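You operate a simulated robot arm through the tools that you are given. There is no shell and no other tool. Be economical: measure what you need, move in short steps, check, and stop when the job is done.

The job below is to be done with a simulated robot arm. You get a single attempt, and the scene is never put back.

JOB
Set eyelets in both holes of the wide purple strap.
Fine: one stroke a hole; spacing lever to HOLE 2, slide on to its stop, for the second; slide home before the air goes on; air off at the end.

It is judged by the outcome, as a careful person would: the job done as asked, and still so three seconds after it is handed in. It fails if anything else is knocked over, pushed out of place, dropped, spilled or broken.

ROBOT AND FRAMES
A 7-joint arm with a two-finger parallel gripper, fixed in place. Base frame: the origin is at the foot of the arm, x ahead of it, y to its left, z up. Readings come in mm, degrees, newtons and seconds.
With the tool pointing down near the work surface it reaches from about 220 to 740 mm from the base axis. Its first joint turns from -166.0 to 166.0 degrees. Payload 1.57 kg.
The tool frame sits at the grasp point between the pads (the TCP): z along the fingers, y along the line on which they close. The tips reach 30 mm beyond it. Largest opening 110 mm; finger width 24, thickness 12; the body of the gripper, 48 by 112 mm, starts 78 mm behind the TCP.
Orientation is that of the tool frame in the base frame, as a unit quaternion [w, x, y, z]. With the fingers straight down and closing along the base's y, the tool's x points along the base's -x, its y along +y and its z along -z.

CONTROLS
- The arm moves only by the tool servo_tool. Its argument "moves" is a list of rows, each a list of 7 numbers: the opening in per cent of the stroke, from 0 (shut) to 100 (fully open), then the shift along the tool's x, y, z in mm, then the turn, a rotation vector about the tool's x, y, z in degrees. In form: [[gripper, x, y, z, wx, wy, wz], ...]. A call has 1 to 20 rows; each row shifts and turns the commanded pose from where the row before left it, along the tool's axes as they then stand. Each row takes 0.2 s and may step no farther than 50 mm and 8.6 degrees from the row before; otherwise, or with a gripper value out of range, the whole call is refused. Where a pose cannot be reached the arm comes as near as it can. A force on the tool above 60 N (or 10 N above the force at the start of the call, whichever is more), or a blocked arm, ends the call early, and 0.2 s more pass. The fingers move at their own pace (about 45 mm/s each) and stop on an object; they squeeze with about 37 N. The grip force told is the motor's: it shows also when the fingers shut on nothing. Time passes only in rows, and 0.2 s behind the last, so rows that do not move let the fingers close. The reply holds the time, the measured pose of the TCP, the force on the tool along the base axes, the opening and the grip force, in the units named above and with some noise, with the torque about the TCP (base axes, N m) and any sound that the robot's microphone picked up, and new pictures: "pictures" is both (left out), scene, wrist or none.
- Cameras (640 x 400 px; columns grow to the right, rows downward): "scene" is fixed at [49.1, 649.4, 1584.6]; the picture's right is [-0.79, -0.62, 0.00], its down [-0.34, 0.43, -0.83] and it looks along [0.52, -0.66, -0.55] (base axes); focal length 366 px, centre (320, 200). "wrist" rides on the gripper at [70, 16, -141] in the tool frame; the picture's right is [-0.23, 0.97, 0.00], its down [-0.85, -0.20, -0.48] and it looks along [-0.47, -0.11, 0.88] (tool axes); focal length 222 px, centre (320, 200). There is no depth. A picture from a camera that has moved, and an enlarged one, comes with that camera's place and axes in the base frame and with its lens.
- lift_body(by): slides the trunk up (or, below 0, down) by that many mm; the arm rides with it, the base frame stays. It gives what a move gives, with no picture.
- enlarge(camera, box): a new picture of the part [left, top, right, bottom] of that camera's present view, enlarged. No time passes.
- finish_job(): hands the job in; it is judged then, once.

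Work in short steps. Places have to be worked out from the pictures, the camera data and where the tool is seen: move nearer, look again, correct. Check each grasp and each placing, and mend what went wrong. You have 120 turns and 200 pictures in all, those below and enlarged ones among them. Open the gripper and draw the arm clear of the work before you hand the job in, unless the task says otherwise; then end with one line.

The tools are called after "Emit:" as a command line: name --pt "numbers of a row" for each row, then --argument value for the rest, lists and objects as JSON in quotes. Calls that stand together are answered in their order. servo_tool: Moves the arm, as the interface text tells. Its arguments: {"type":"object","properties":{"moves":{"type":"array"},"pictures":{"type":"string","enum":["both","scene","wrist","none"]}},"required":["moves"]} The other tools are called the same way: lift_body (by) slides the trunk up or down; enlarge (camera, box) takes an enlarged picture of a part of a camera's view; finish_job () hands the job in.

At the start:

```text
time: 0.0
ee_pos: [312.9, -259.7, 1290.6]
tool_rot: [-0.001, 0.0, 1.0, 0.0]
ft_force: [-1.3, -1.2, -0.2]
ft_torque: [0.0, 0.01, 0.01]
width: 110.1
gripper_force: 0.0
trunk travel left (down, up): [-525.0, 65.0]
```

scene: 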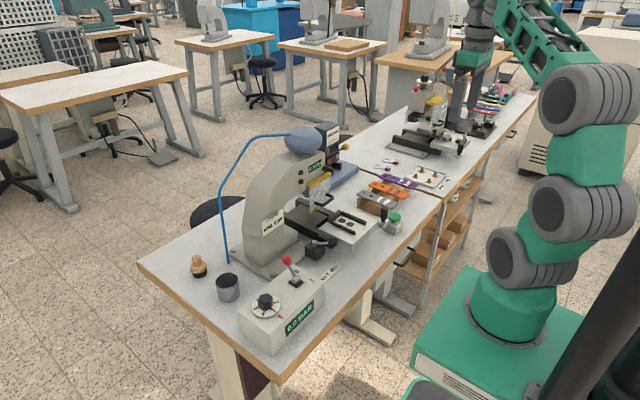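
wrist: 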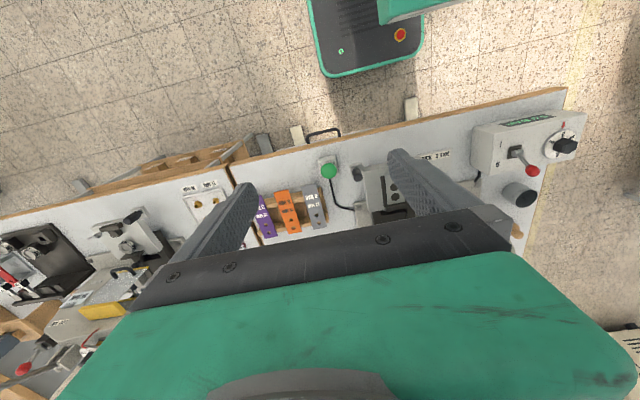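

The scene shows a press with an air box, a slide, straps on a rack and a green button. I enlarge several parts to read the labels.

Emit:
enlarge --camera "scene" --box '[220, 120, 420, 245]'

Emit:
enlarge --camera "scene" --box '[170, 230, 370, 355]'

Emit:
enlarge --camera "scene" --box '[340, 140, 460, 215]'

Emit:
enlarge --camera "wrist" --box '[180, 130, 400, 260]'

Emit:
enlarge --camera "wrist" --box '[380, 90, 600, 230]'

```text
3.20 times, centred on (320, 182) of scene
camera zoom: at [49.1, 649.4, 1584.6], right [-0.79, -0.62, 0.0], down [-0.34, 0.43, -0.83], along [0.52, -0.66, -0.55], focal length 1172 px, centre (320, 256)
```

zoom: 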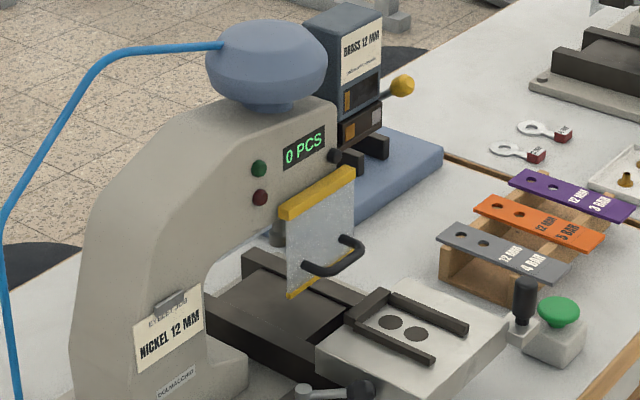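

```text
3.20 times, centred on (270, 292) of scene
camera zoom: at [49.1, 649.4, 1584.6], right [-0.79, -0.62, 0.0], down [-0.34, 0.43, -0.83], along [0.52, -0.66, -0.55], focal length 1172 px, centre (480, -96)
```

zoom: 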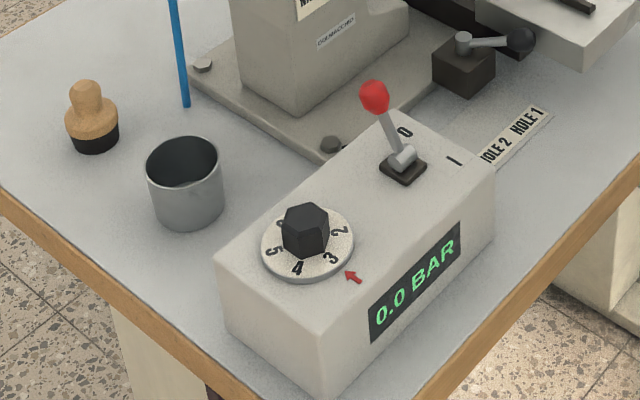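

```text
5.33 times, centred on (400, 178) of scene
camera zoom: at [49.1, 649.4, 1584.6], right [-0.79, -0.62, 0.0], down [-0.34, 0.43, -0.83], along [0.52, -0.66, -0.55], focal length 1953 px, centre (-107, 320)
```

zoom: 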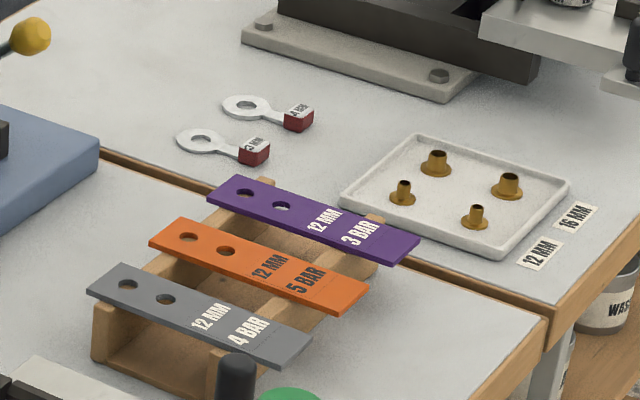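

```text
2.91 times, centred on (290, 195) of wrist
camera zoom: at [245.3, -245.4, 1431.8], right [0.23, 0.97, 0.0], down [0.85, -0.2, 0.48], along [0.47, -0.11, -0.88], focal length 646 px, centre (407, 214)
```

zoom: 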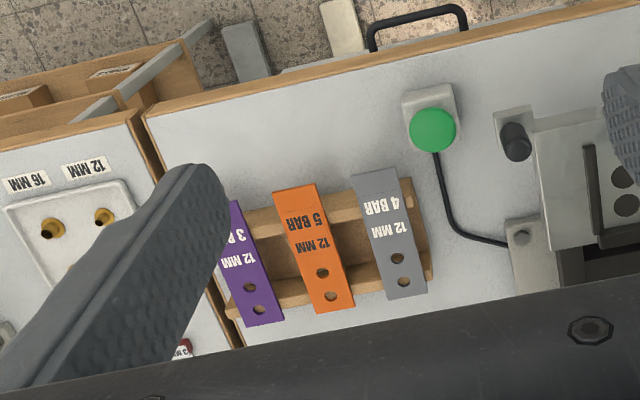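

```text
2.86 times, centred on (490, 160) of wrist
camera zoom: at [245.3, -245.4, 1431.8], right [0.23, 0.97, 0.0], down [0.85, -0.2, 0.48], along [0.47, -0.11, -0.88], focal length 635 px, centre (-166, 314)
```

zoom: 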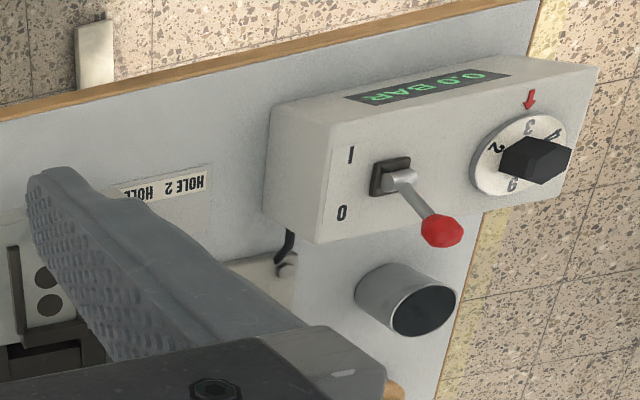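

Labels matter here, so I enlarge tighter.

Emit:
enlarge --camera "scene" --box '[255, 180, 305, 250]'

Emit:
enlarge --camera "scene" --box '[300, 118, 360, 156]'

Emit:
enlarge --camera "scene" --box '[240, 282, 300, 320]'

Emit:
enlarge --camera "scene" --box '[280, 180, 380, 250]'

Emit:
enlarge --camera "scene" --box '[380, 60, 540, 160]'

Emit:
enlarge --camera "scene" --box '[365, 150, 405, 180]'

```text
5.71 times, centred on (280, 215) of scene
camera zoom: at [49.1, 649.4, 1584.6], right [-0.79, -0.62, 0.0], down [-0.34, 0.43, -0.83], along [0.52, -0.66, -0.55], focal length 2092 px, centre (549, 114)
```

zoom: 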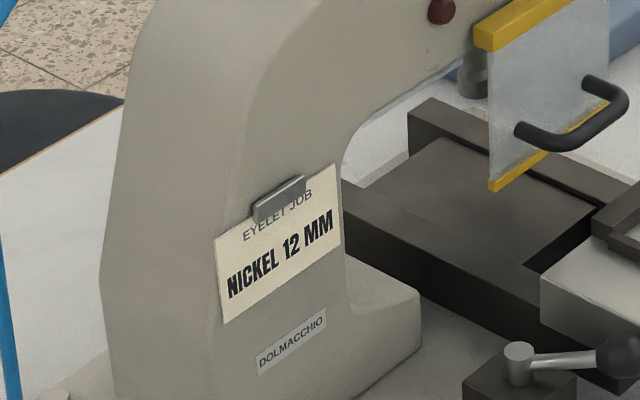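

```text
10.53 times, centred on (330, 137) of scene
camera zoom: at [49.1, 649.4, 1584.6], right [-0.79, -0.62, 0.0], down [-0.34, 0.43, -0.83], along [0.52, -0.66, -0.55], focal length 3854 px, centre (215, 863)
```

zoom: 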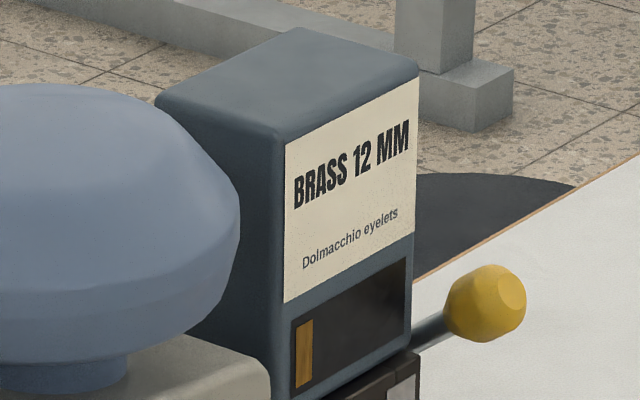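

```text
10.53 times, centred on (270, 301) of scene
camera zoom: at [49.1, 649.4, 1584.6], right [-0.79, -0.62, 0.0], down [-0.34, 0.43, -0.83], along [0.52, -0.66, -0.55], focal length 3854 px, centre (846, -863)
```

zoom: 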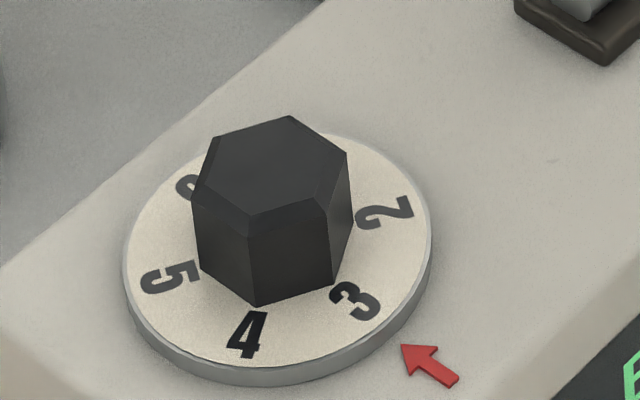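

```text
5.71 times, centred on (330, 215) of scene
camera zoom: at [49.1, 649.4, 1584.6], right [-0.79, -0.62, 0.0], down [-0.34, 0.43, -0.83], along [0.52, -0.66, -0.55], focal length 2092 px, centre (263, 114)
```

zoom: 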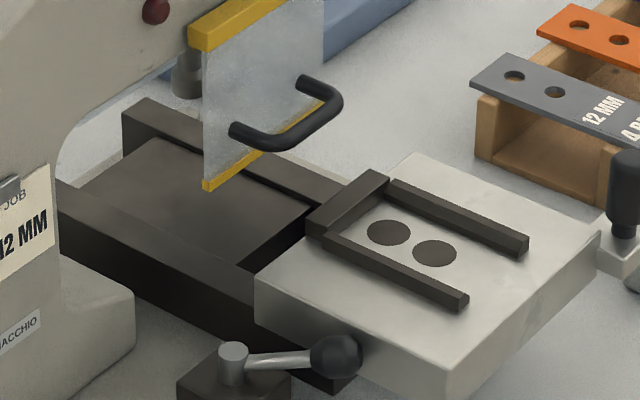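

```text
4.00 times, centred on (460, 110) of scene
camera zoom: at [49.1, 649.4, 1584.6], right [-0.79, -0.62, 0.0], down [-0.34, 0.43, -0.83], along [0.52, -0.66, -0.55], focal length 1464 px, centre (-240, 560)
```

zoom: 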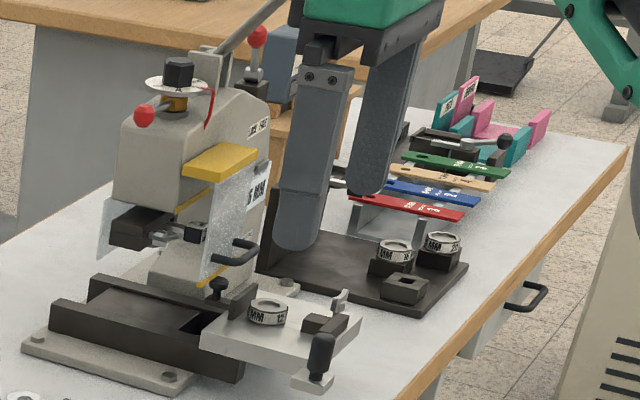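

```text
13.33 times, centred on (385, 165) of scene
camera zoom: at [49.1, 649.4, 1584.6], right [-0.79, -0.62, 0.0], down [-0.34, 0.43, -0.83], along [0.52, -0.66, -0.55], focal length 4881 px, centre (-547, 667)
```

zoom: 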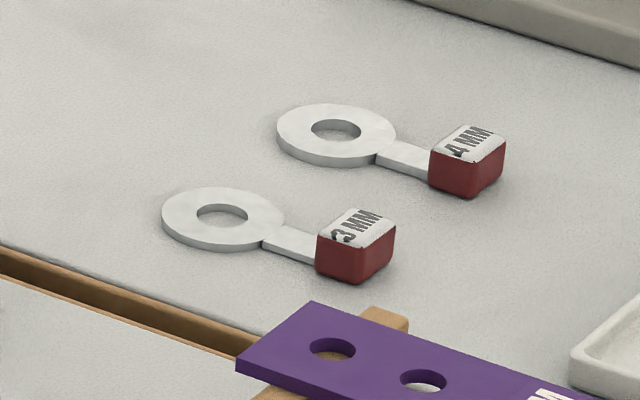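

The press card says nickel 12 mm, while the magazine in view says brass 12 mm. I'll move over and look closer at the press with the wrist camera.

Emit:
servo_tool --pt "100 20 -45 0 0 0 0" --pt "100 20 -45 0 0 0 0" --pt "100 10 -45 0 0 0 0" --pt "100 0 -20 0 0 0 0" --pictures "wrist"

Emit:
enlarge --camera "scene" --box '[320, 130, 365, 180]'

```text
time: 1.0
ee_pos: [264.2, -414.1, 1287.9]
tool_rot: [0.0, 0.0, 1.0, -0.001]
ft_force: [-0.3, 0.7, -0.1]
ft_torque: [0.0, -0.03, 0.0]
width: 110.0
gripper_force: 0.0
trunk travel left (down, up): [-525.0, 65.0]
camera wrist: at [195.7, -399.6, 1430.9], right [0.23, 0.97, 0.0], down [0.86, -0.2, 0.48], along [0.47, -0.11, -0.88], focal length 222 px, centre (320, 200)
```

wrist: 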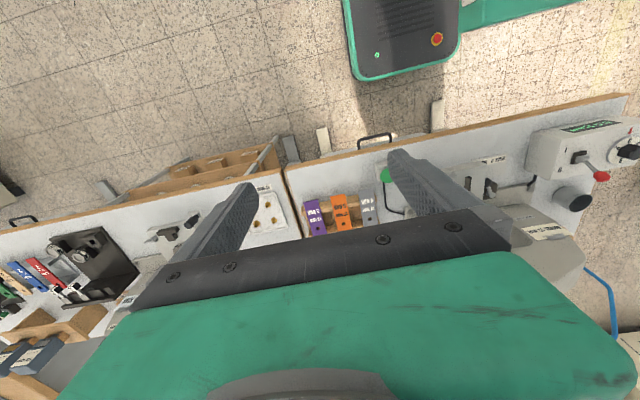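

```text
8.00 times, centred on (342, 155) of scene
camera zoom: at [49.1, 649.4, 1584.6], right [-0.79, -0.62, 0.0], down [-0.34, 0.43, -0.83], along [0.52, -0.66, -0.55], focal length 2929 px, centre (140, 560)
```

zoom: 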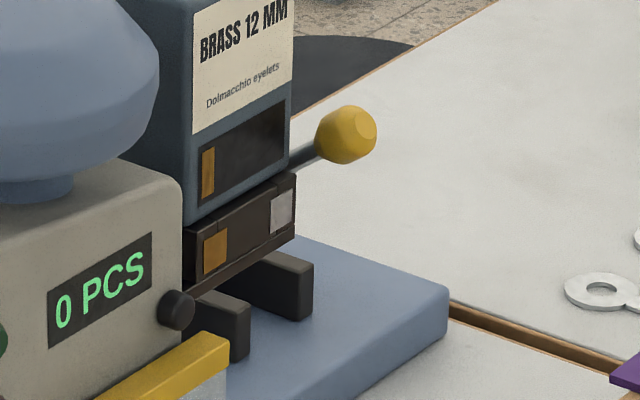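

The wrist camera sits on the robot side; I'll yaw the tool by -90° so it can see the magazine and press from the side.

Emit:
servo_tool --pt "100 0 0 0 0 0 -8.5" --pt "100 0 0 0 0 0 -8.5" --pt "100 0 0 0 0 0 -8.5" --pt "100 0 0 0 0 0 -8.5" --pt "100 0 0 0 0 0 -8.5" --pt "100 0 0 0 0 0 -8.5" --pt "100 0 0 0 0 0 -8.5" --pt "100 0 0 0 0 0 -8.5" --pt "100 0 0 0 0 0 -8.5" --pt "100 0 0 0 0 0 -8.5" --pt "100 0 0 0 0 0 -5" --pt "100 0 -45 0 0 0 0" --pt "100 0 -45 0 0 0 0" --pt "100 0 -45 0 0 0 0" --pt "100 0 -25 0 0 0 0"

```text
time: 4.2
ee_pos: [411.5, -412.8, 1289.1]
tool_rot: [0.0, -0.707, 0.708, -0.002]
ft_force: [0.0, 1.0, 0.2]
ft_torque: [-0.04, -0.04, -0.01]
width: 110.2
gripper_force: 0.2
out of reach, approached as far as the arm can: row 15
trunk travel left (down, up): [-525.0, 65.0]
camera wrist: at [396.1, -484.0, 1432.5], right [-0.97, 0.23, 0.0], down [0.2, 0.86, 0.48], along [0.11, 0.47, -0.88], focal length 222 px, centre (320, 200)
```

scene: 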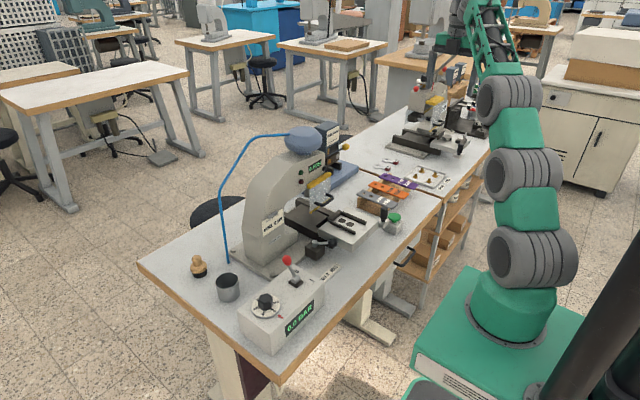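
wrist: 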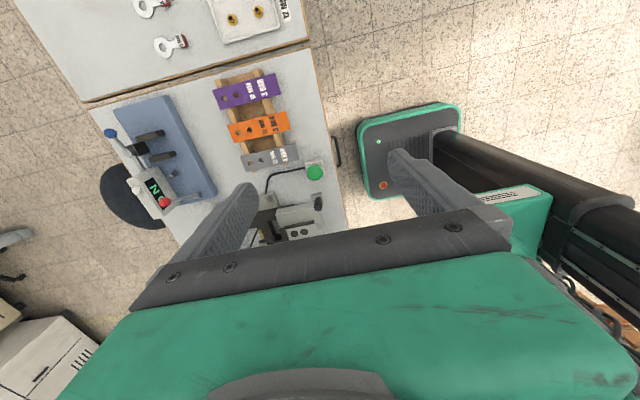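

A good view from the side; I enlarge the magazine and rack.

Emit:
enlarge --camera "wrist" --box '[95, 85, 225, 225]'

Emit:
enlarge --camera "wrist" --box '[200, 60, 340, 250]'

```text
2.86 times, centred on (160, 155) of wrist
camera zoom: at [396.1, -484.0, 1432.5], right [-0.97, 0.23, 0.0], down [0.2, 0.86, 0.48], along [0.11, 0.47, -0.88], focal length 635 px, centre (777, 329)
```

zoom: 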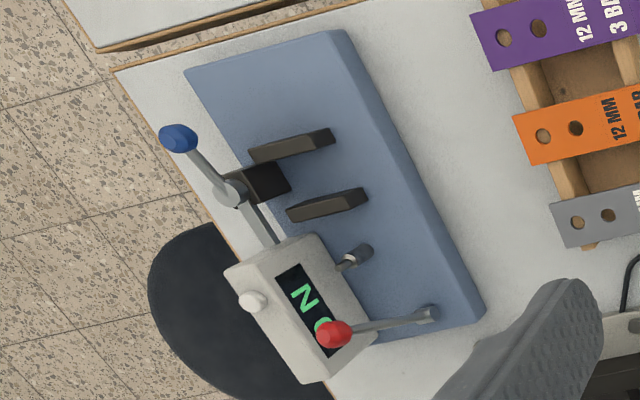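

```text
2.11 times, centred on (270, 155) of wrist
camera zoom: at [396.1, -484.0, 1432.5], right [-0.97, 0.23, 0.0], down [0.2, 0.86, 0.48], along [0.11, 0.47, -0.88], focal length 468 px, centre (425, 295)
```

zoom: 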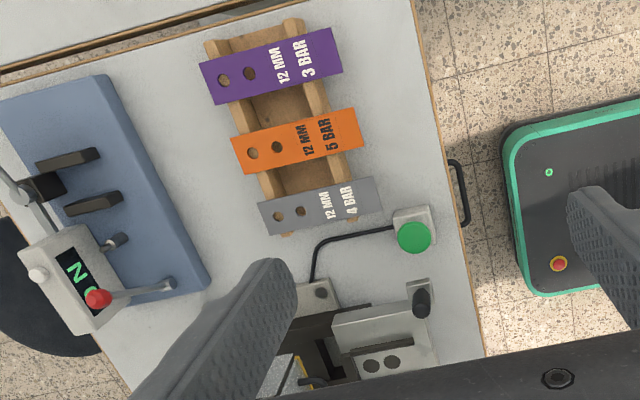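

The blue station's relationship to the BRASS magazine isn't clear. I lower the trunk a bit and step toward the press for another look.

Emit:
lift_body --by -60

Emit:
servo_tool --pt "100 -45 -20 0 0 0 0" --pt "100 -45 -20 0 0 0 0" --pt "100 -45 -10 0 0 0 0"

Emit:
enlarge --camera "wrist" --box '[40, 40, 240, 240]'

```text
time: 5.2
ee_pos: [412.4, -413.7, 1230.6]
tool_rot: [0.0, 0.707, -0.707, 0.0]
ft_force: [-0.8, -0.3, -0.3]
ft_torque: [-0.01, -0.03, 0.0]
width: 109.8
gripper_force: 0.0
trunk travel left (down, up): [-465.0, 125.0]
```

```text
time: 6.0
ee_pos: [462.7, -279.6, 1227.1]
tool_rot: [0.0, -0.707, 0.707, 0.0]
ft_force: [0.6, 1.1, -0.3]
ft_torque: [0.0, -0.01, -0.01]
width: 110.1
gripper_force: 0.1
trunk travel left (down, up): [-465.0, 125.0]
camera wrist: at [447.2, -351.9, 1368.8], right [-0.97, 0.23, 0.0], down [0.2, 0.86, 0.48], along [0.11, 0.47, -0.88], focal length 222 px, centre (320, 200)
```

scene: 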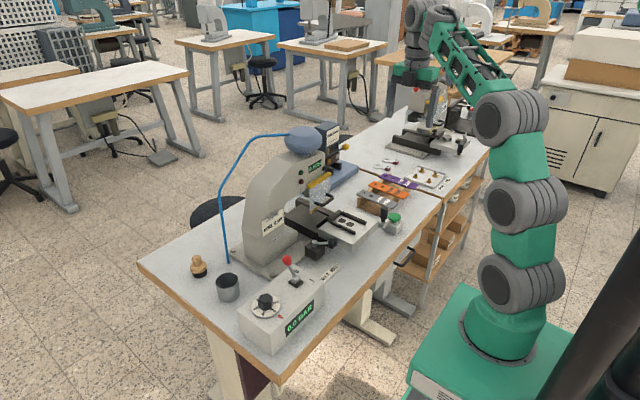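
wrist: 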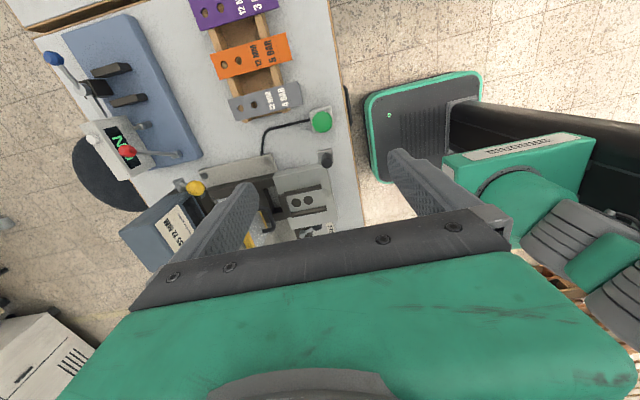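

```text
2.00 times, centred on (140, 140) of wrist
camera zoom: at [447.2, -351.9, 1368.8], right [-0.97, 0.23, 0.0], down [0.2, 0.86, 0.48], along [0.11, 0.47, -0.88], focal length 444 px, centre (680, 320)
```

zoom: 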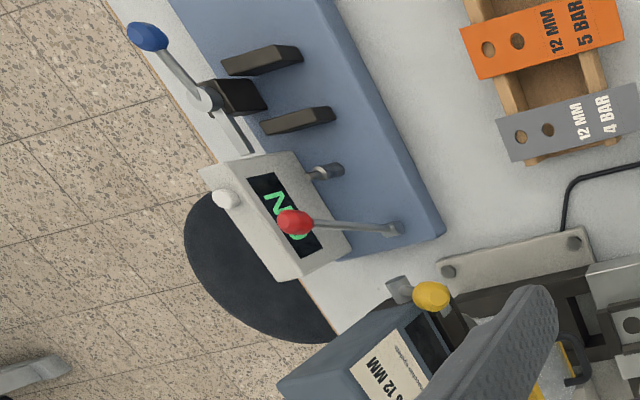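

Yellow knob triangulates to about (657,-256,1074), on the press's own magazine. I look at its windows from both cameras.

Emit:
servo_tool --pt "100 -45 30 0 0 0 0" --pt "100 -45 30 0 0 0 0" --pt "100 -45 30 0 0 0 0" --pt "100 -45 30 0 0 0 0" --pictures "wrist"

Emit:
enlarge --camera "scene" --box '[325, 140, 351, 166]'

Emit:
enlarge --camera "wrist" --box '[40, 40, 240, 240]'

```text
refused: row 1 steps farther than a row can; nothing moved
```

```text
15.38 times, centred on (338, 153) of scene
camera zoom: at [49.1, 649.4, 1584.6], right [-0.79, -0.62, 0.0], down [-0.34, 0.43, -0.83], along [0.52, -0.66, -0.55], focal length 5632 px, centre (43, 923)
```

zoom: 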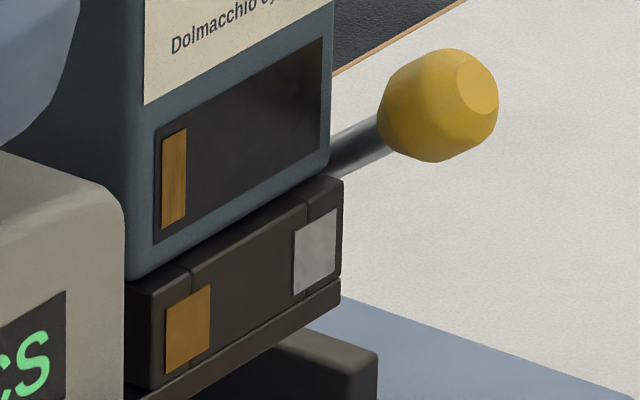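

```text
2.00 times, centred on (140, 140) of wrist
camera zoom: at [447.2, -351.9, 1368.8], right [-0.97, 0.23, 0.0], down [0.2, 0.86, 0.48], along [0.11, 0.47, -0.88], focal length 444 px, centre (680, 320)
```

zoom: 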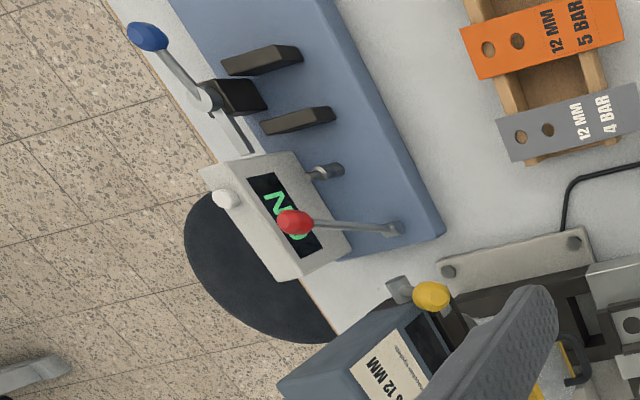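

The patches below the magazine look like a brass/nickel lane selector. I move closer with the camera to understand the yellow knob.

Emit:
servo_tool --pt "100 -45 10 0 0 0 0" --pt "100 -45 20 0 0 0 0" --pt "100 -45 20 0 0 0 0" --pictures "wrist"

Emit:
enlarge --camera "wrist" --box '[40, 20, 240, 220]'

```text
time: 6.8
ee_pos: [410.5, -143.0, 1224.7]
tool_rot: [0.0, -0.707, 0.707, 0.0]
ft_force: [0.1, 0.0, 0.5]
ft_torque: [-0.01, 0.0, 0.03]
width: 109.9
gripper_force: 0.0
trunk travel left (down, up): [-465.0, 125.0]
camera wrist: at [395.1, -215.0, 1366.7], right [-0.97, 0.23, 0.0], down [0.2, 0.86, 0.48], along [0.11, 0.47, -0.88], focal length 222 px, centre (320, 200)
```

wrist: 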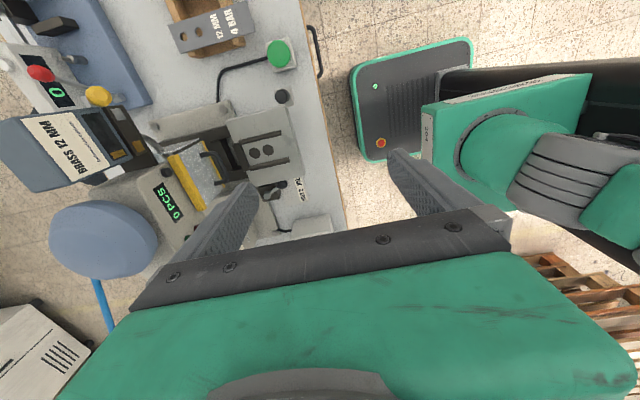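

```text
2.00 times, centred on (140, 120) of wrist
camera zoom: at [395.1, -215.0, 1366.7], right [-0.97, 0.23, 0.0], down [0.2, 0.86, 0.48], along [0.11, 0.47, -0.88], focal length 444 px, centre (680, 360)
```

zoom: 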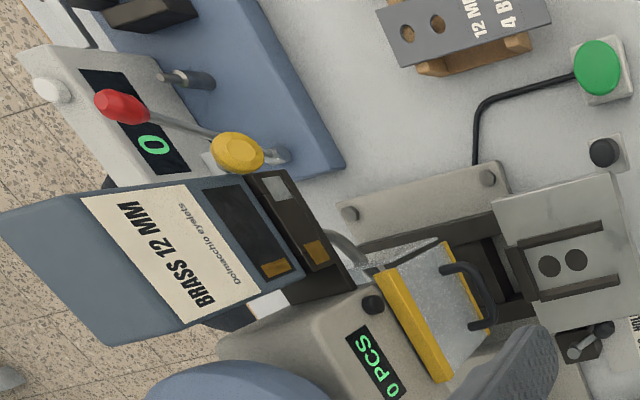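

I come lower to see the knob's rod and the magazine end from the -y side.

Emit:
servo_tool --pt "100 40 -20 0 0 0 0" --pt "100 40 -20 0 0 0 0" --pt "100 35 -30 10 0 0 0" --pt "100 0 0 45 0 0 0" --pt "100 0 0 45 0 0 0" --pictures "wrist"

Emit:
enlarge --camera "wrist" --box '[60, 100, 240, 260]'

```text
time: 8.0
ee_pos: [481.8, -258.0, 1128.7]
tool_rot: [0.001, -0.707, 0.708, -0.001]
ft_force: [-1.0, -0.1, 0.6]
ft_torque: [0.01, -0.05, 0.02]
width: 110.0
gripper_force: 0.1
trunk travel left (down, up): [-465.0, 125.0]
camera wrist: at [466.9, -329.4, 1270.6], right [-0.97, 0.23, 0.0], down [0.2, 0.86, 0.48], along [0.11, 0.47, -0.88], focal length 222 px, centre (320, 200)
```

wrist: 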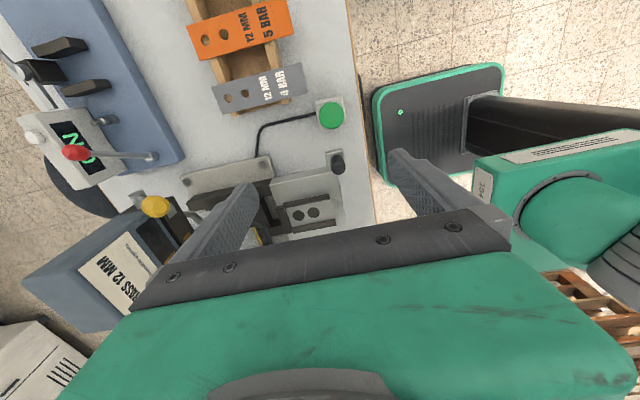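

```text
2.50 times, centred on (150, 180) of wrist
camera zoom: at [466.9, -329.4, 1270.6], right [-0.97, 0.23, 0.0], down [0.2, 0.86, 0.48], along [0.11, 0.47, -0.88], focal length 555 px, centre (745, 250)
```

zoom: 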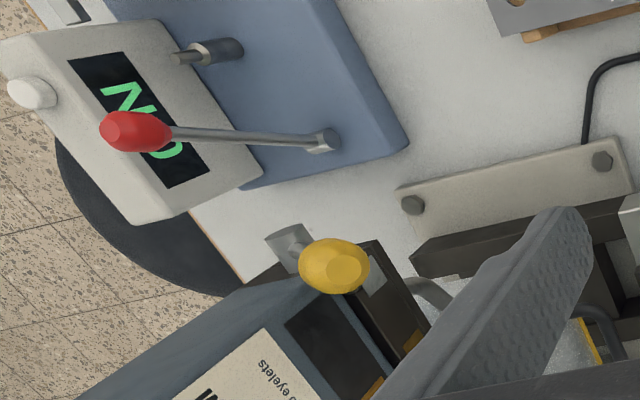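

I need a front view of the magazine and lever; I back off, yaw another -90° and pitch the gripper forward so the camera looks at the press front.

Emit:
servo_tool --pt "100 0 45 -20 0 0 0" --pt "100 0 45 -20 0 0 0" --pt "100 0 0 0 0 0 -8.5" --pt "100 0 0 0 0 0 -8.5" --pt "100 0 0 0 0 0 -8.5" --pt "100 0 0 0 0 0 -8.5" --pt "100 0 0 0 0 0 -8.5" --pt "100 0 0 0 0 0 -8.5" --pt "100 0 0 0 0 0 -8.5" --pt "100 0 0 0 0 0 -8.5" --pt "100 0 0 0 0 0 -8.5" --pt "100 0 0 0 0 0 -8.5" --pt "100 0 0 0 0 0 -5" --pictures "none"

Emit:
servo_tool --pt "100 0 0 0 0 8.5 0" --pt "100 0 0 0 0 8.5 0" --pt "100 0 0 0 0 8.5 0" --pt "100 0 0 0 0 8.5 0" --pt "100 0 0 0 0 8.5 0" --pt "100 0 0 0 0 8.5 0" --pictures "both"

```text
time: 10.8
ee_pos: [390.3, -257.0, 1158.9]
tool_rot: [0.001, 1.0, 0.001, 0.0]
ft_force: [-0.6, -0.5, 0.1]
ft_torque: [0.0, 0.01, 0.02]
width: 109.8
gripper_force: 0.1
out of reach, approached as far as the arm can: row 10, 12
trunk travel left (down, up): [-465.0, 125.0]
```

```text
time: 12.2
ee_pos: [392.4, -254.3, 1161.9]
tool_rot: [0.001, 0.902, 0.003, 0.432]
ft_force: [-0.2, 0.3, -1.1]
ft_torque: [0.02, -0.02, 0.03]
width: 110.1
gripper_force: 0.0
trunk travel left (down, up): [-465.0, 125.0]
camera wrist: at [327.0, -272.2, 1306.4], right [-0.14, -0.98, -0.17], down [-0.91, 0.19, -0.37], along [0.39, 0.11, -0.91], focal length 222 px, centre (320, 200)
```

scene: 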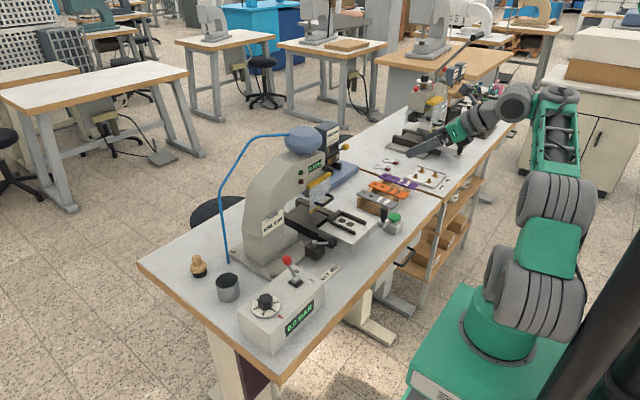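
wrist: 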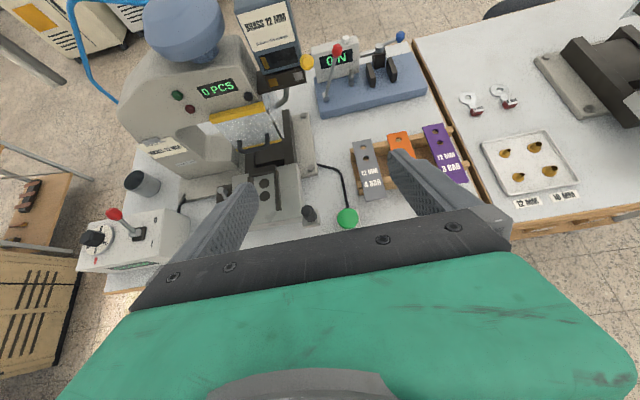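

Excellent view. I enlarge the magazine, the blue station and the press.

Emit:
enlarge --camera "wrist" --box '[215, 0, 345, 110]'

Emit:
enlarge --camera "wrist" --box '[300, 20, 440, 120]'

Emit:
enlarge --camera "wrist" --box '[160, 70, 340, 240]'

Emit:
enlarge --camera "wrist" --box '[330, 110, 490, 230]'

```text
3.64 times, centred on (280, 55) of wrist
camera zoom: at [327.0, -272.2, 1306.4], right [-0.14, -0.98, -0.17], down [-0.91, 0.19, -0.37], along [0.39, 0.11, -0.91], focal length 808 px, centre (466, 727)
```

zoom: 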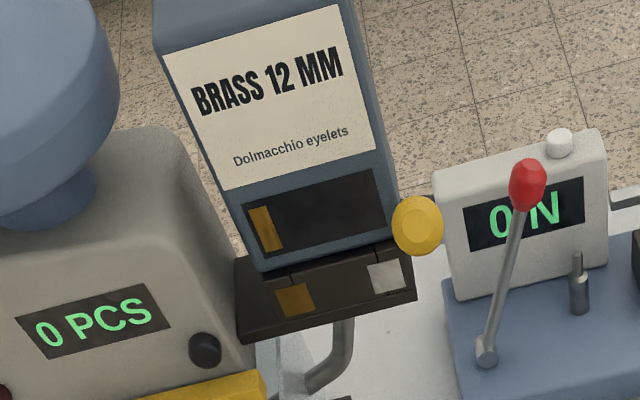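

```text
4.00 times, centred on (370, 70) of wrist
camera zoom: at [327.0, -272.2, 1306.4], right [-0.14, -0.98, -0.17], down [-0.91, 0.19, -0.37], along [0.39, 0.11, -0.91], focal length 888 px, centre (120, 720)
```

zoom: 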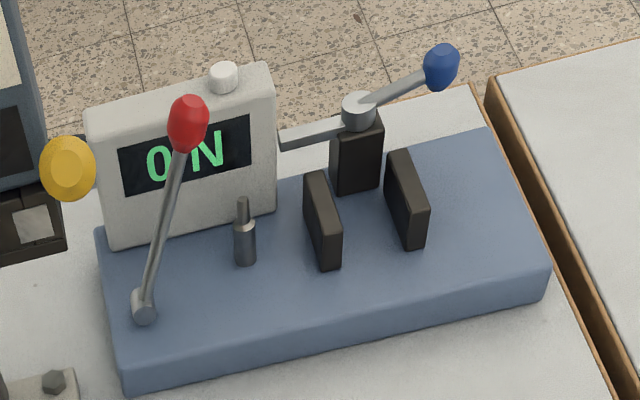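

```text
2.35 times, centred on (250, 155) of wrist
camera zoom: at [327.0, -272.2, 1306.4], right [-0.14, -0.98, -0.17], down [-0.91, 0.19, -0.37], along [0.39, 0.11, -0.91], focal length 523 px, centre (485, 306)
```

zoom: 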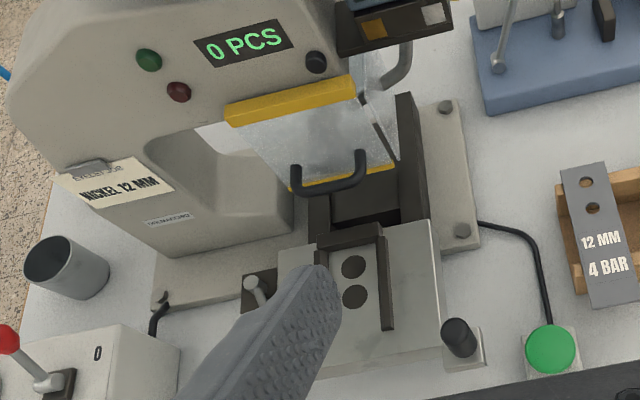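

```text
3.33 times, centred on (410, 170) of wrist
camera zoom: at [327.0, -272.2, 1306.4], right [-0.14, -0.98, -0.17], down [-0.91, 0.19, -0.37], along [0.39, 0.11, -0.91], focal length 740 px, centre (20, 300)
```

zoom: 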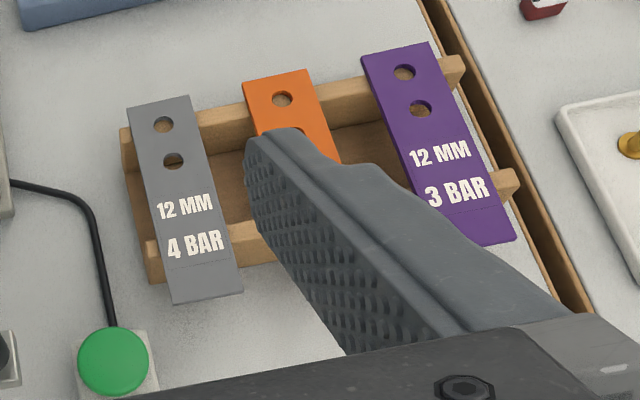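

The rod of the yellow knob runs along y (push-pull); blue station is a separate pull-tester. The job card says NICKEL so I'll switch the magazine from brass. First re-orient: undo pitch and yaw +90° so the fingers close along x, tilted 17° away from the magazine.

Emit:
servo_tool --pt "100 0 0 0 0 -8.5 0" --pt "100 0 0 0 0 -8.5 0" --pt "100 0 0 0 0 -8.5 0" --pt "100 0 0 0 0 -8.5 0" --pt "100 0 0 0 0 -8.5 0" --pt "100 0 0 0 0 -8.5 0" --pt "100 0 0 0 0 0 8.5" --pt "100 0 0 0 0 0 8.5" --pt "100 0 0 0 0 0 8.5" --pt "100 0 0 0 0 0 8.5" --pt "100 0 0 0 0 0 8.5" --pt "100 0 0 0 0 0 8.5" --pt "100 0 0 0 0 0 8.5" --pt "100 0 0 0 0 0 8.5" --pt "100 0 0 0 0 0 8.5" --pt "100 0 0 0 0 0 8.5" --pt "100 0 0 0 0 0 5" --pt "60 0 0 0 0 -8.5 0" --pt "50 0 0 0 0 -8.5 0" --pictures "none"

Emit:
lift_body --by -60

```text
time: 16.2
ee_pos: [393.5, -257.8, 1161.6]
tool_rot: [-0.106, 0.699, -0.699, -0.106]
ft_force: [1.4, -0.4, -0.2]
ft_torque: [0.06, 0.06, -0.01]
width: 59.9
gripper_force: 0.4
out of reach, approached as far as the arm can: row 18
trunk travel left (down, up): [-465.0, 125.0]
```

```text
time: 17.2
ee_pos: [391.7, -257.9, 1101.5]
tool_rot: [-0.105, 0.699, -0.699, -0.104]
ft_force: [0.8, -0.1, -0.2]
ft_torque: [-0.02, 0.0, 0.01]
width: 55.1
gripper_force: 0.1
trunk travel left (down, up): [-405.0, 185.0]
```

I raise along the tool axis first, then travel to a hover point behind the knob.

Emit:
servo_tool --pt "50 3 0 -42 0 0 0" --pt "50 3 0 -42 0 0 0" --pt "50 0 -45 0 0 0 0" --pt "50 0 -45 0 0 0 0" --pt "50 0 -45 0 0 0 0" --pt "50 0 -45 0 0 0 0" --pt "50 0 -45 0 0 0 0" --pt "50 0 -40 0 0 0 0"

```text
time: 19.0
ee_pos: [538.2, -235.2, 1091.6]
tool_rot: [-0.103, 0.7, -0.699, -0.106]
ft_force: [0.4, -0.6, -0.1]
ft_torque: [-0.02, 0.02, 0.02]
width: 55.2
gripper_force: 0.1
out of reach, approached as far as the arm can: row 2, 3, 4, 5, 6, 7, 8
trunk travel left (down, up): [-405.0, 185.0]
camera wrist: at [523.8, -345.0, 1206.7], right [-0.97, 0.22, 0.07], down [0.2, 0.68, 0.71], along [0.11, 0.7, -0.7], focal length 222 px, centre (320, 200)
```

scene: 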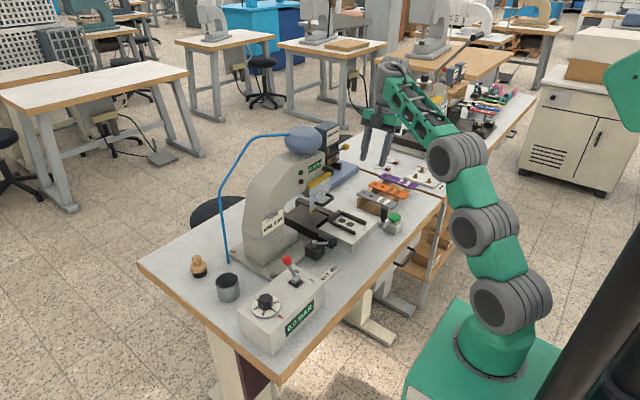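
wrist: 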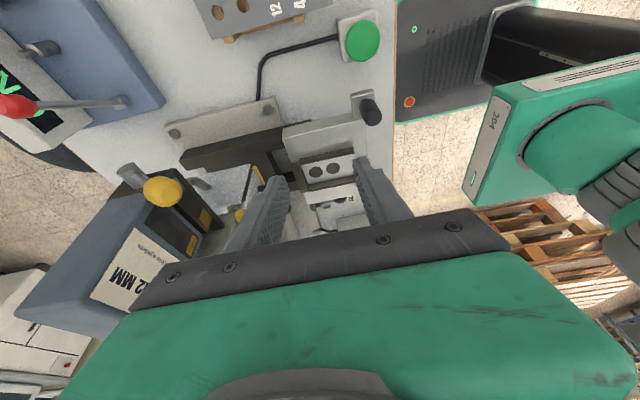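

The arm is reaching upward too far; raising the trunk will extend horizontal reach at this height.

Emit:
lift_body --by 150

Emit:
servo_tool --pt "50 45 0 0 0 0 0" --pt "50 0 0 0 0 0 0" --pictures "none"

```text
time: 20.8
ee_pos: [535.7, -235.1, 1242.0]
tool_rot: [0.105, -0.699, 0.699, 0.105]
ft_force: [-1.2, -0.1, -0.2]
ft_torque: [0.0, 0.01, 0.0]
width: 55.2
gripper_force: 0.1
trunk travel left (down, up): [-555.0, 35.0]
```

```text
time: 21.4
ee_pos: [532.0, -276.1, 1227.2]
tool_rot: [0.104, -0.699, 0.699, 0.105]
ft_force: [0.4, -0.1, 0.1]
ft_torque: [-0.01, -0.03, -0.01]
width: 55.1
gripper_force: 0.1
out of reach, approached as far as the arm can: row 1
trunk travel left (down, up): [-555.0, 35.0]
```

Now lower to hover height and extend.

Emit:
servo_tool --pt "50 15 0 25 0 0 0" --pt "50 13 0 26 0 0 0" --pt "50 0 -40 0 0 0 0" --pt "50 0 -40 0 0 0 0" --pt "50 0 -45 0 0 0 0"

```text
time: 22.6
ee_pos: [591.5, -268.4, 1155.7]
tool_rot: [-0.104, 0.699, -0.699, -0.105]
ft_force: [-0.7, 0.5, 0.4]
ft_torque: [0.0, -0.01, -0.02]
width: 55.0
gripper_force: 0.0
out of reach, approached as far as the arm can: row 4, 5
trunk travel left (down, up): [-555.0, 35.0]
camera wrist: at [575.6, -379.2, 1270.4], right [-0.97, 0.22, 0.07], down [0.2, 0.68, 0.71], along [0.11, 0.7, -0.7], focal length 222 px, centre (320, 200)
```

scene: 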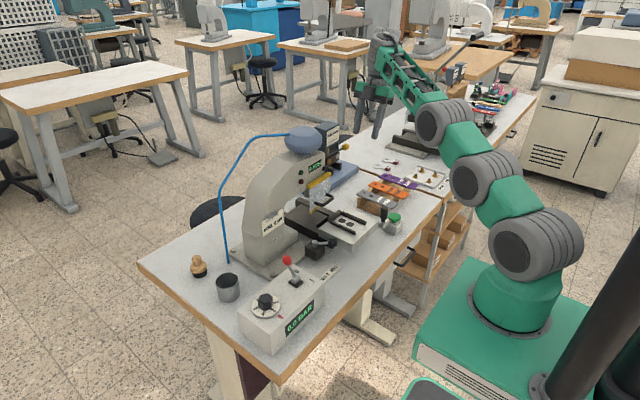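
wrist: 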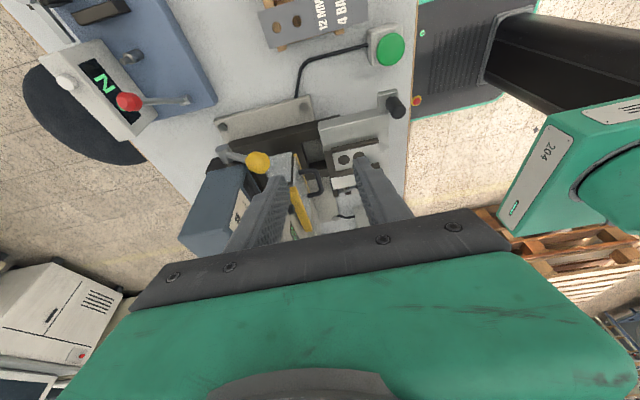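

Emit:
enlarge --camera "wrist" --box '[170, 110, 310, 250]'

```text
2.86 times, centred on (240, 180) of wrist
camera zoom: at [575.6, -379.2, 1270.4], right [-0.97, 0.22, 0.07], down [0.2, 0.68, 0.71], along [0.11, 0.7, -0.7], focal length 635 px, centre (549, 257)
```

zoom: 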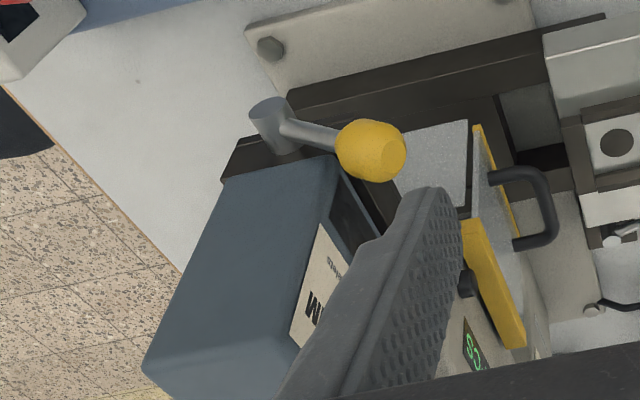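

The knob is actually on a lever pivoting about a y-axis hub (~(703,-262,1038)). I'll try pushing it with closed fingers. Raise the trunk fully for reach, halve the tilt, close, and hover above the knob.

Emit:
lift_body --by 35

Emit:
servo_tool --pt "0 0 0 0 0 8.5 0" --pt "0 1 0 20 0 0 0" --pt "0 1 0 20 0 0 0" --pt "0 1 -30 20 0 0 0" --pt "0 0 -29 0 0 0 0"

```text
time: 23.3
ee_pos: [590.7, -270.1, 1190.3]
tool_rot: [-0.105, 0.7, -0.699, -0.104]
ft_force: [-0.4, 0.9, -0.7]
ft_torque: [0.02, 0.01, 0.02]
width: 54.9
gripper_force: 0.1
trunk travel left (down, up): [-590.0, 0.0]
```

```text
time: 24.5
ee_pos: [644.1, -266.4, 1131.1]
tool_rot: [-0.051, 0.706, -0.705, -0.052]
ft_force: [0.1, 0.2, 0.9]
ft_torque: [0.0, 0.04, 0.01]
width: 0.1
gripper_force: 21.8
out of reach, approached as far as the arm can: row 5
trunk travel left (down, up): [-590.0, 0.0]
camera wrist: at [627.8, -356.4, 1260.6], right [-0.97, 0.23, 0.03], down [0.2, 0.78, 0.6], along [0.11, 0.59, -0.8], focal length 222 px, centre (320, 200)
```

scene: 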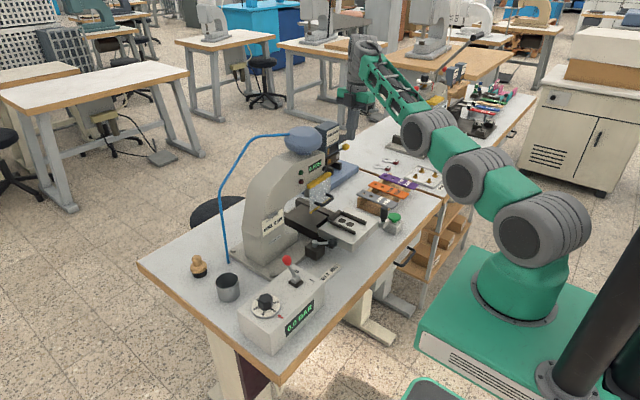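
wrist: 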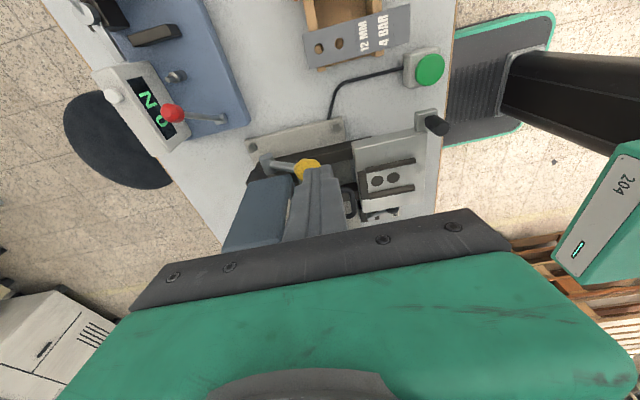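

Emit:
enlarge --camera "wrist" --box '[230, 120, 390, 220]'

Emit:
enlarge --camera "scene" --box '[310, 90, 390, 180]'

```text
4.00 times, centred on (310, 170) of wrist
camera zoom: at [627.8, -356.4, 1260.6], right [-0.97, 0.23, 0.03], down [0.2, 0.78, 0.6], along [0.11, 0.59, -0.8], focal length 888 px, centre (360, 320)
```

zoom: 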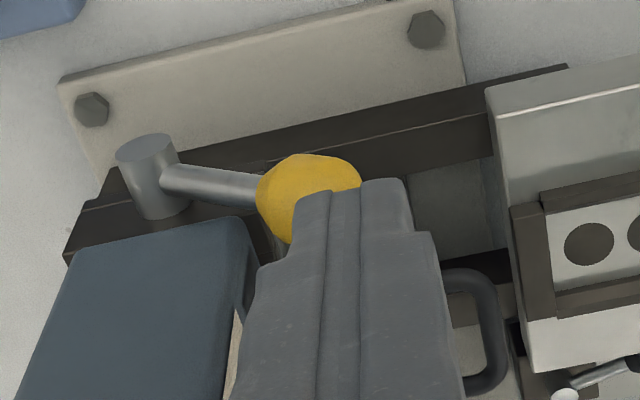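

```text
4.44 times, centred on (350, 135) of scene
camera zoom: at [49.1, 649.4, 1584.6], right [-0.79, -0.62, 0.0], down [-0.34, 0.43, -0.83], along [0.52, -0.66, -0.55], focal length 1627 px, centre (187, 489)
```

zoom: 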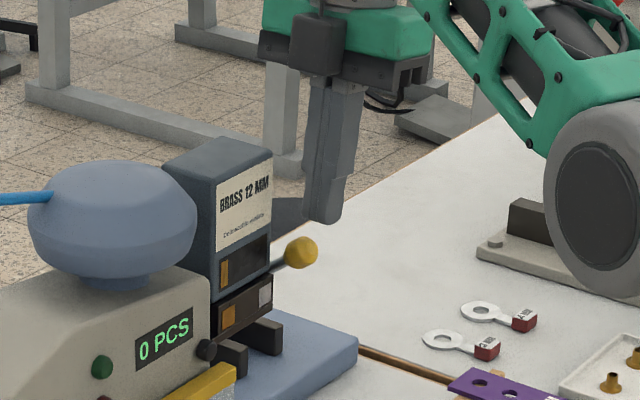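

Fingers hover above and slightly in front of the knob. Press down gently along base -z.

Emit:
servo_tool --pt "0 0 -4 10 0 0 0" --pt "0 0 0 10 0 0 0" --pt "0 0 0 6 0 0 0" --pt "0 0 0 6 0 0 0" --pictures "none"

Emit:
enlarge --camera "scene" --box '[310, 90, 390, 180]'

Emit:
enlarge --camera "wrist" --box '[230, 120, 390, 220]'

```text
time: 25.5
ee_pos: [647.4, -258.7, 1097.6]
tool_rot: [-0.052, 0.706, -0.705, -0.053]
ft_force: [0.0, 0.2, -0.2]
ft_torque: [-0.01, 0.0, -0.02]
width: 0.1
gripper_force: 21.6
trunk travel left (down, up): [-590.0, 0.0]
```

```text
4.44 times, centred on (350, 135) of scene
camera zoom: at [49.1, 649.4, 1584.6], right [-0.79, -0.62, 0.0], down [-0.34, 0.43, -0.83], along [0.52, -0.66, -0.55], focal length 1627 px, centre (187, 489)
```

zoom: 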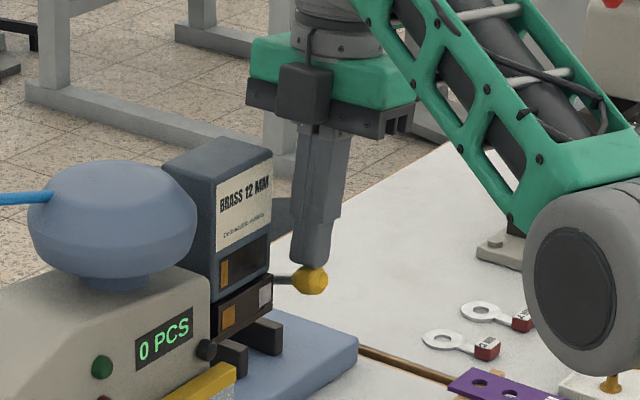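

```text
4.00 times, centred on (310, 170) of wrist
camera zoom: at [632.4, -349.6, 1227.6], right [-0.97, 0.22, 0.03], down [0.2, 0.78, 0.6], along [0.11, 0.59, -0.8], focal length 888 px, centre (360, 320)
```

zoom: 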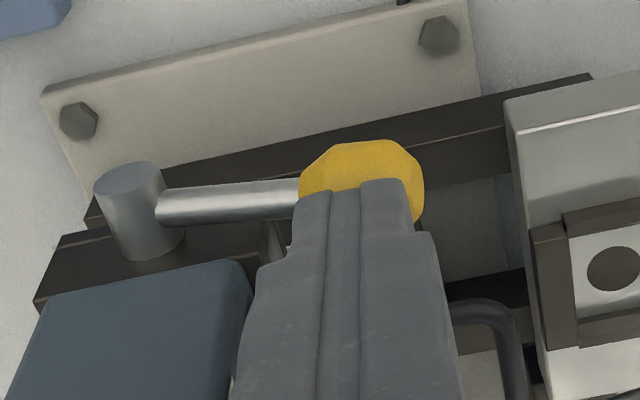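

The lever moves down easily. Continue downward in small steps, watching for force and the magazine display.

Emit:
servo_tool --pt "0 0 0 8 0 0 0" --pt "0 0 0 8 0 0 0" --pt "0 0 0 8 0 0 0" --pt "0 0 0 8 0 0 0" --pictures "none"

Emit:
enlarge --camera "scene" --box '[310, 90, 390, 180]'

```text
time: 26.5
ee_pos: [647.5, -255.2, 1071.0]
tool_rot: [0.054, -0.705, 0.706, 0.049]
ft_force: [2.7, -4.0, 20.3]
ft_torque: [0.43, -0.48, -0.16]
width: 0.2
gripper_force: 21.2
trunk travel left (down, up): [-590.0, 0.0]
```

```text
4.44 times, centred on (350, 135) of scene
camera zoom: at [49.1, 649.4, 1584.6], right [-0.79, -0.62, 0.0], down [-0.34, 0.43, -0.83], along [0.52, -0.66, -0.55], focal length 1627 px, centre (187, 489)
```

zoom: 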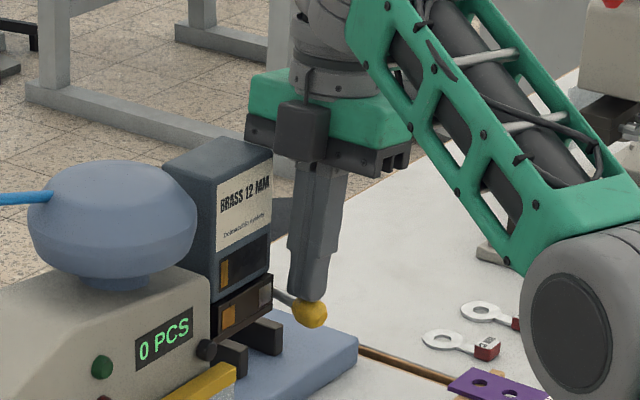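

There's now 20 N resistance. I zoom in to see whether the magazine changed.

Emit:
enlarge --camera "scene" --box '[325, 140, 351, 166]'

Emit:
enlarge --camera "wrist" --box '[200, 90, 400, 220]'

```text
15.38 times, centred on (338, 153) of scene
camera zoom: at [49.1, 649.4, 1584.6], right [-0.79, -0.62, 0.0], down [-0.34, 0.43, -0.83], along [0.52, -0.66, -0.55], focal length 5632 px, centre (43, 923)
```

zoom: 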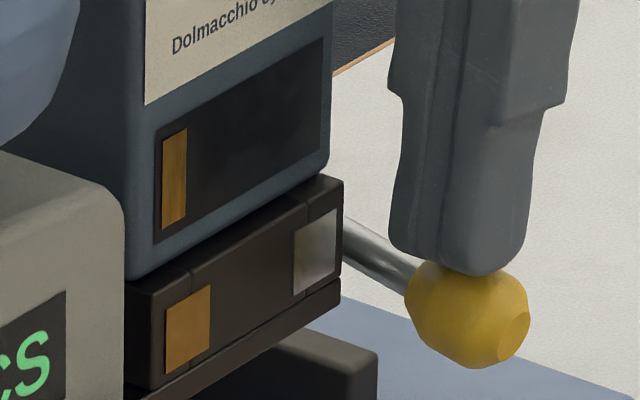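

```text
3.08 times, centred on (300, 155) of wrist
camera zoom: at [631.1, -347.5, 1201.5], right [-0.97, 0.23, 0.03], down [0.2, 0.78, 0.6], along [0.12, 0.59, -0.8], focal length 684 px, centre (382, 338)
```

zoom: 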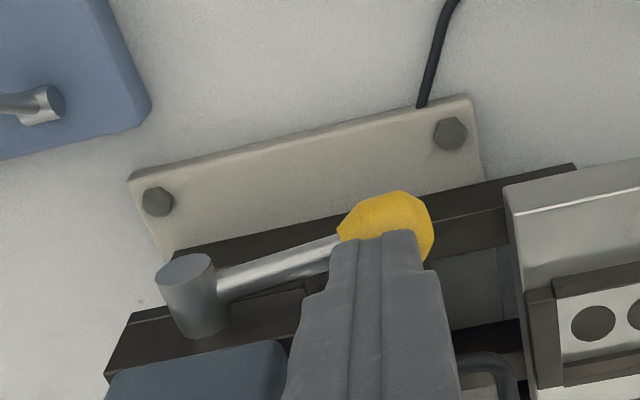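

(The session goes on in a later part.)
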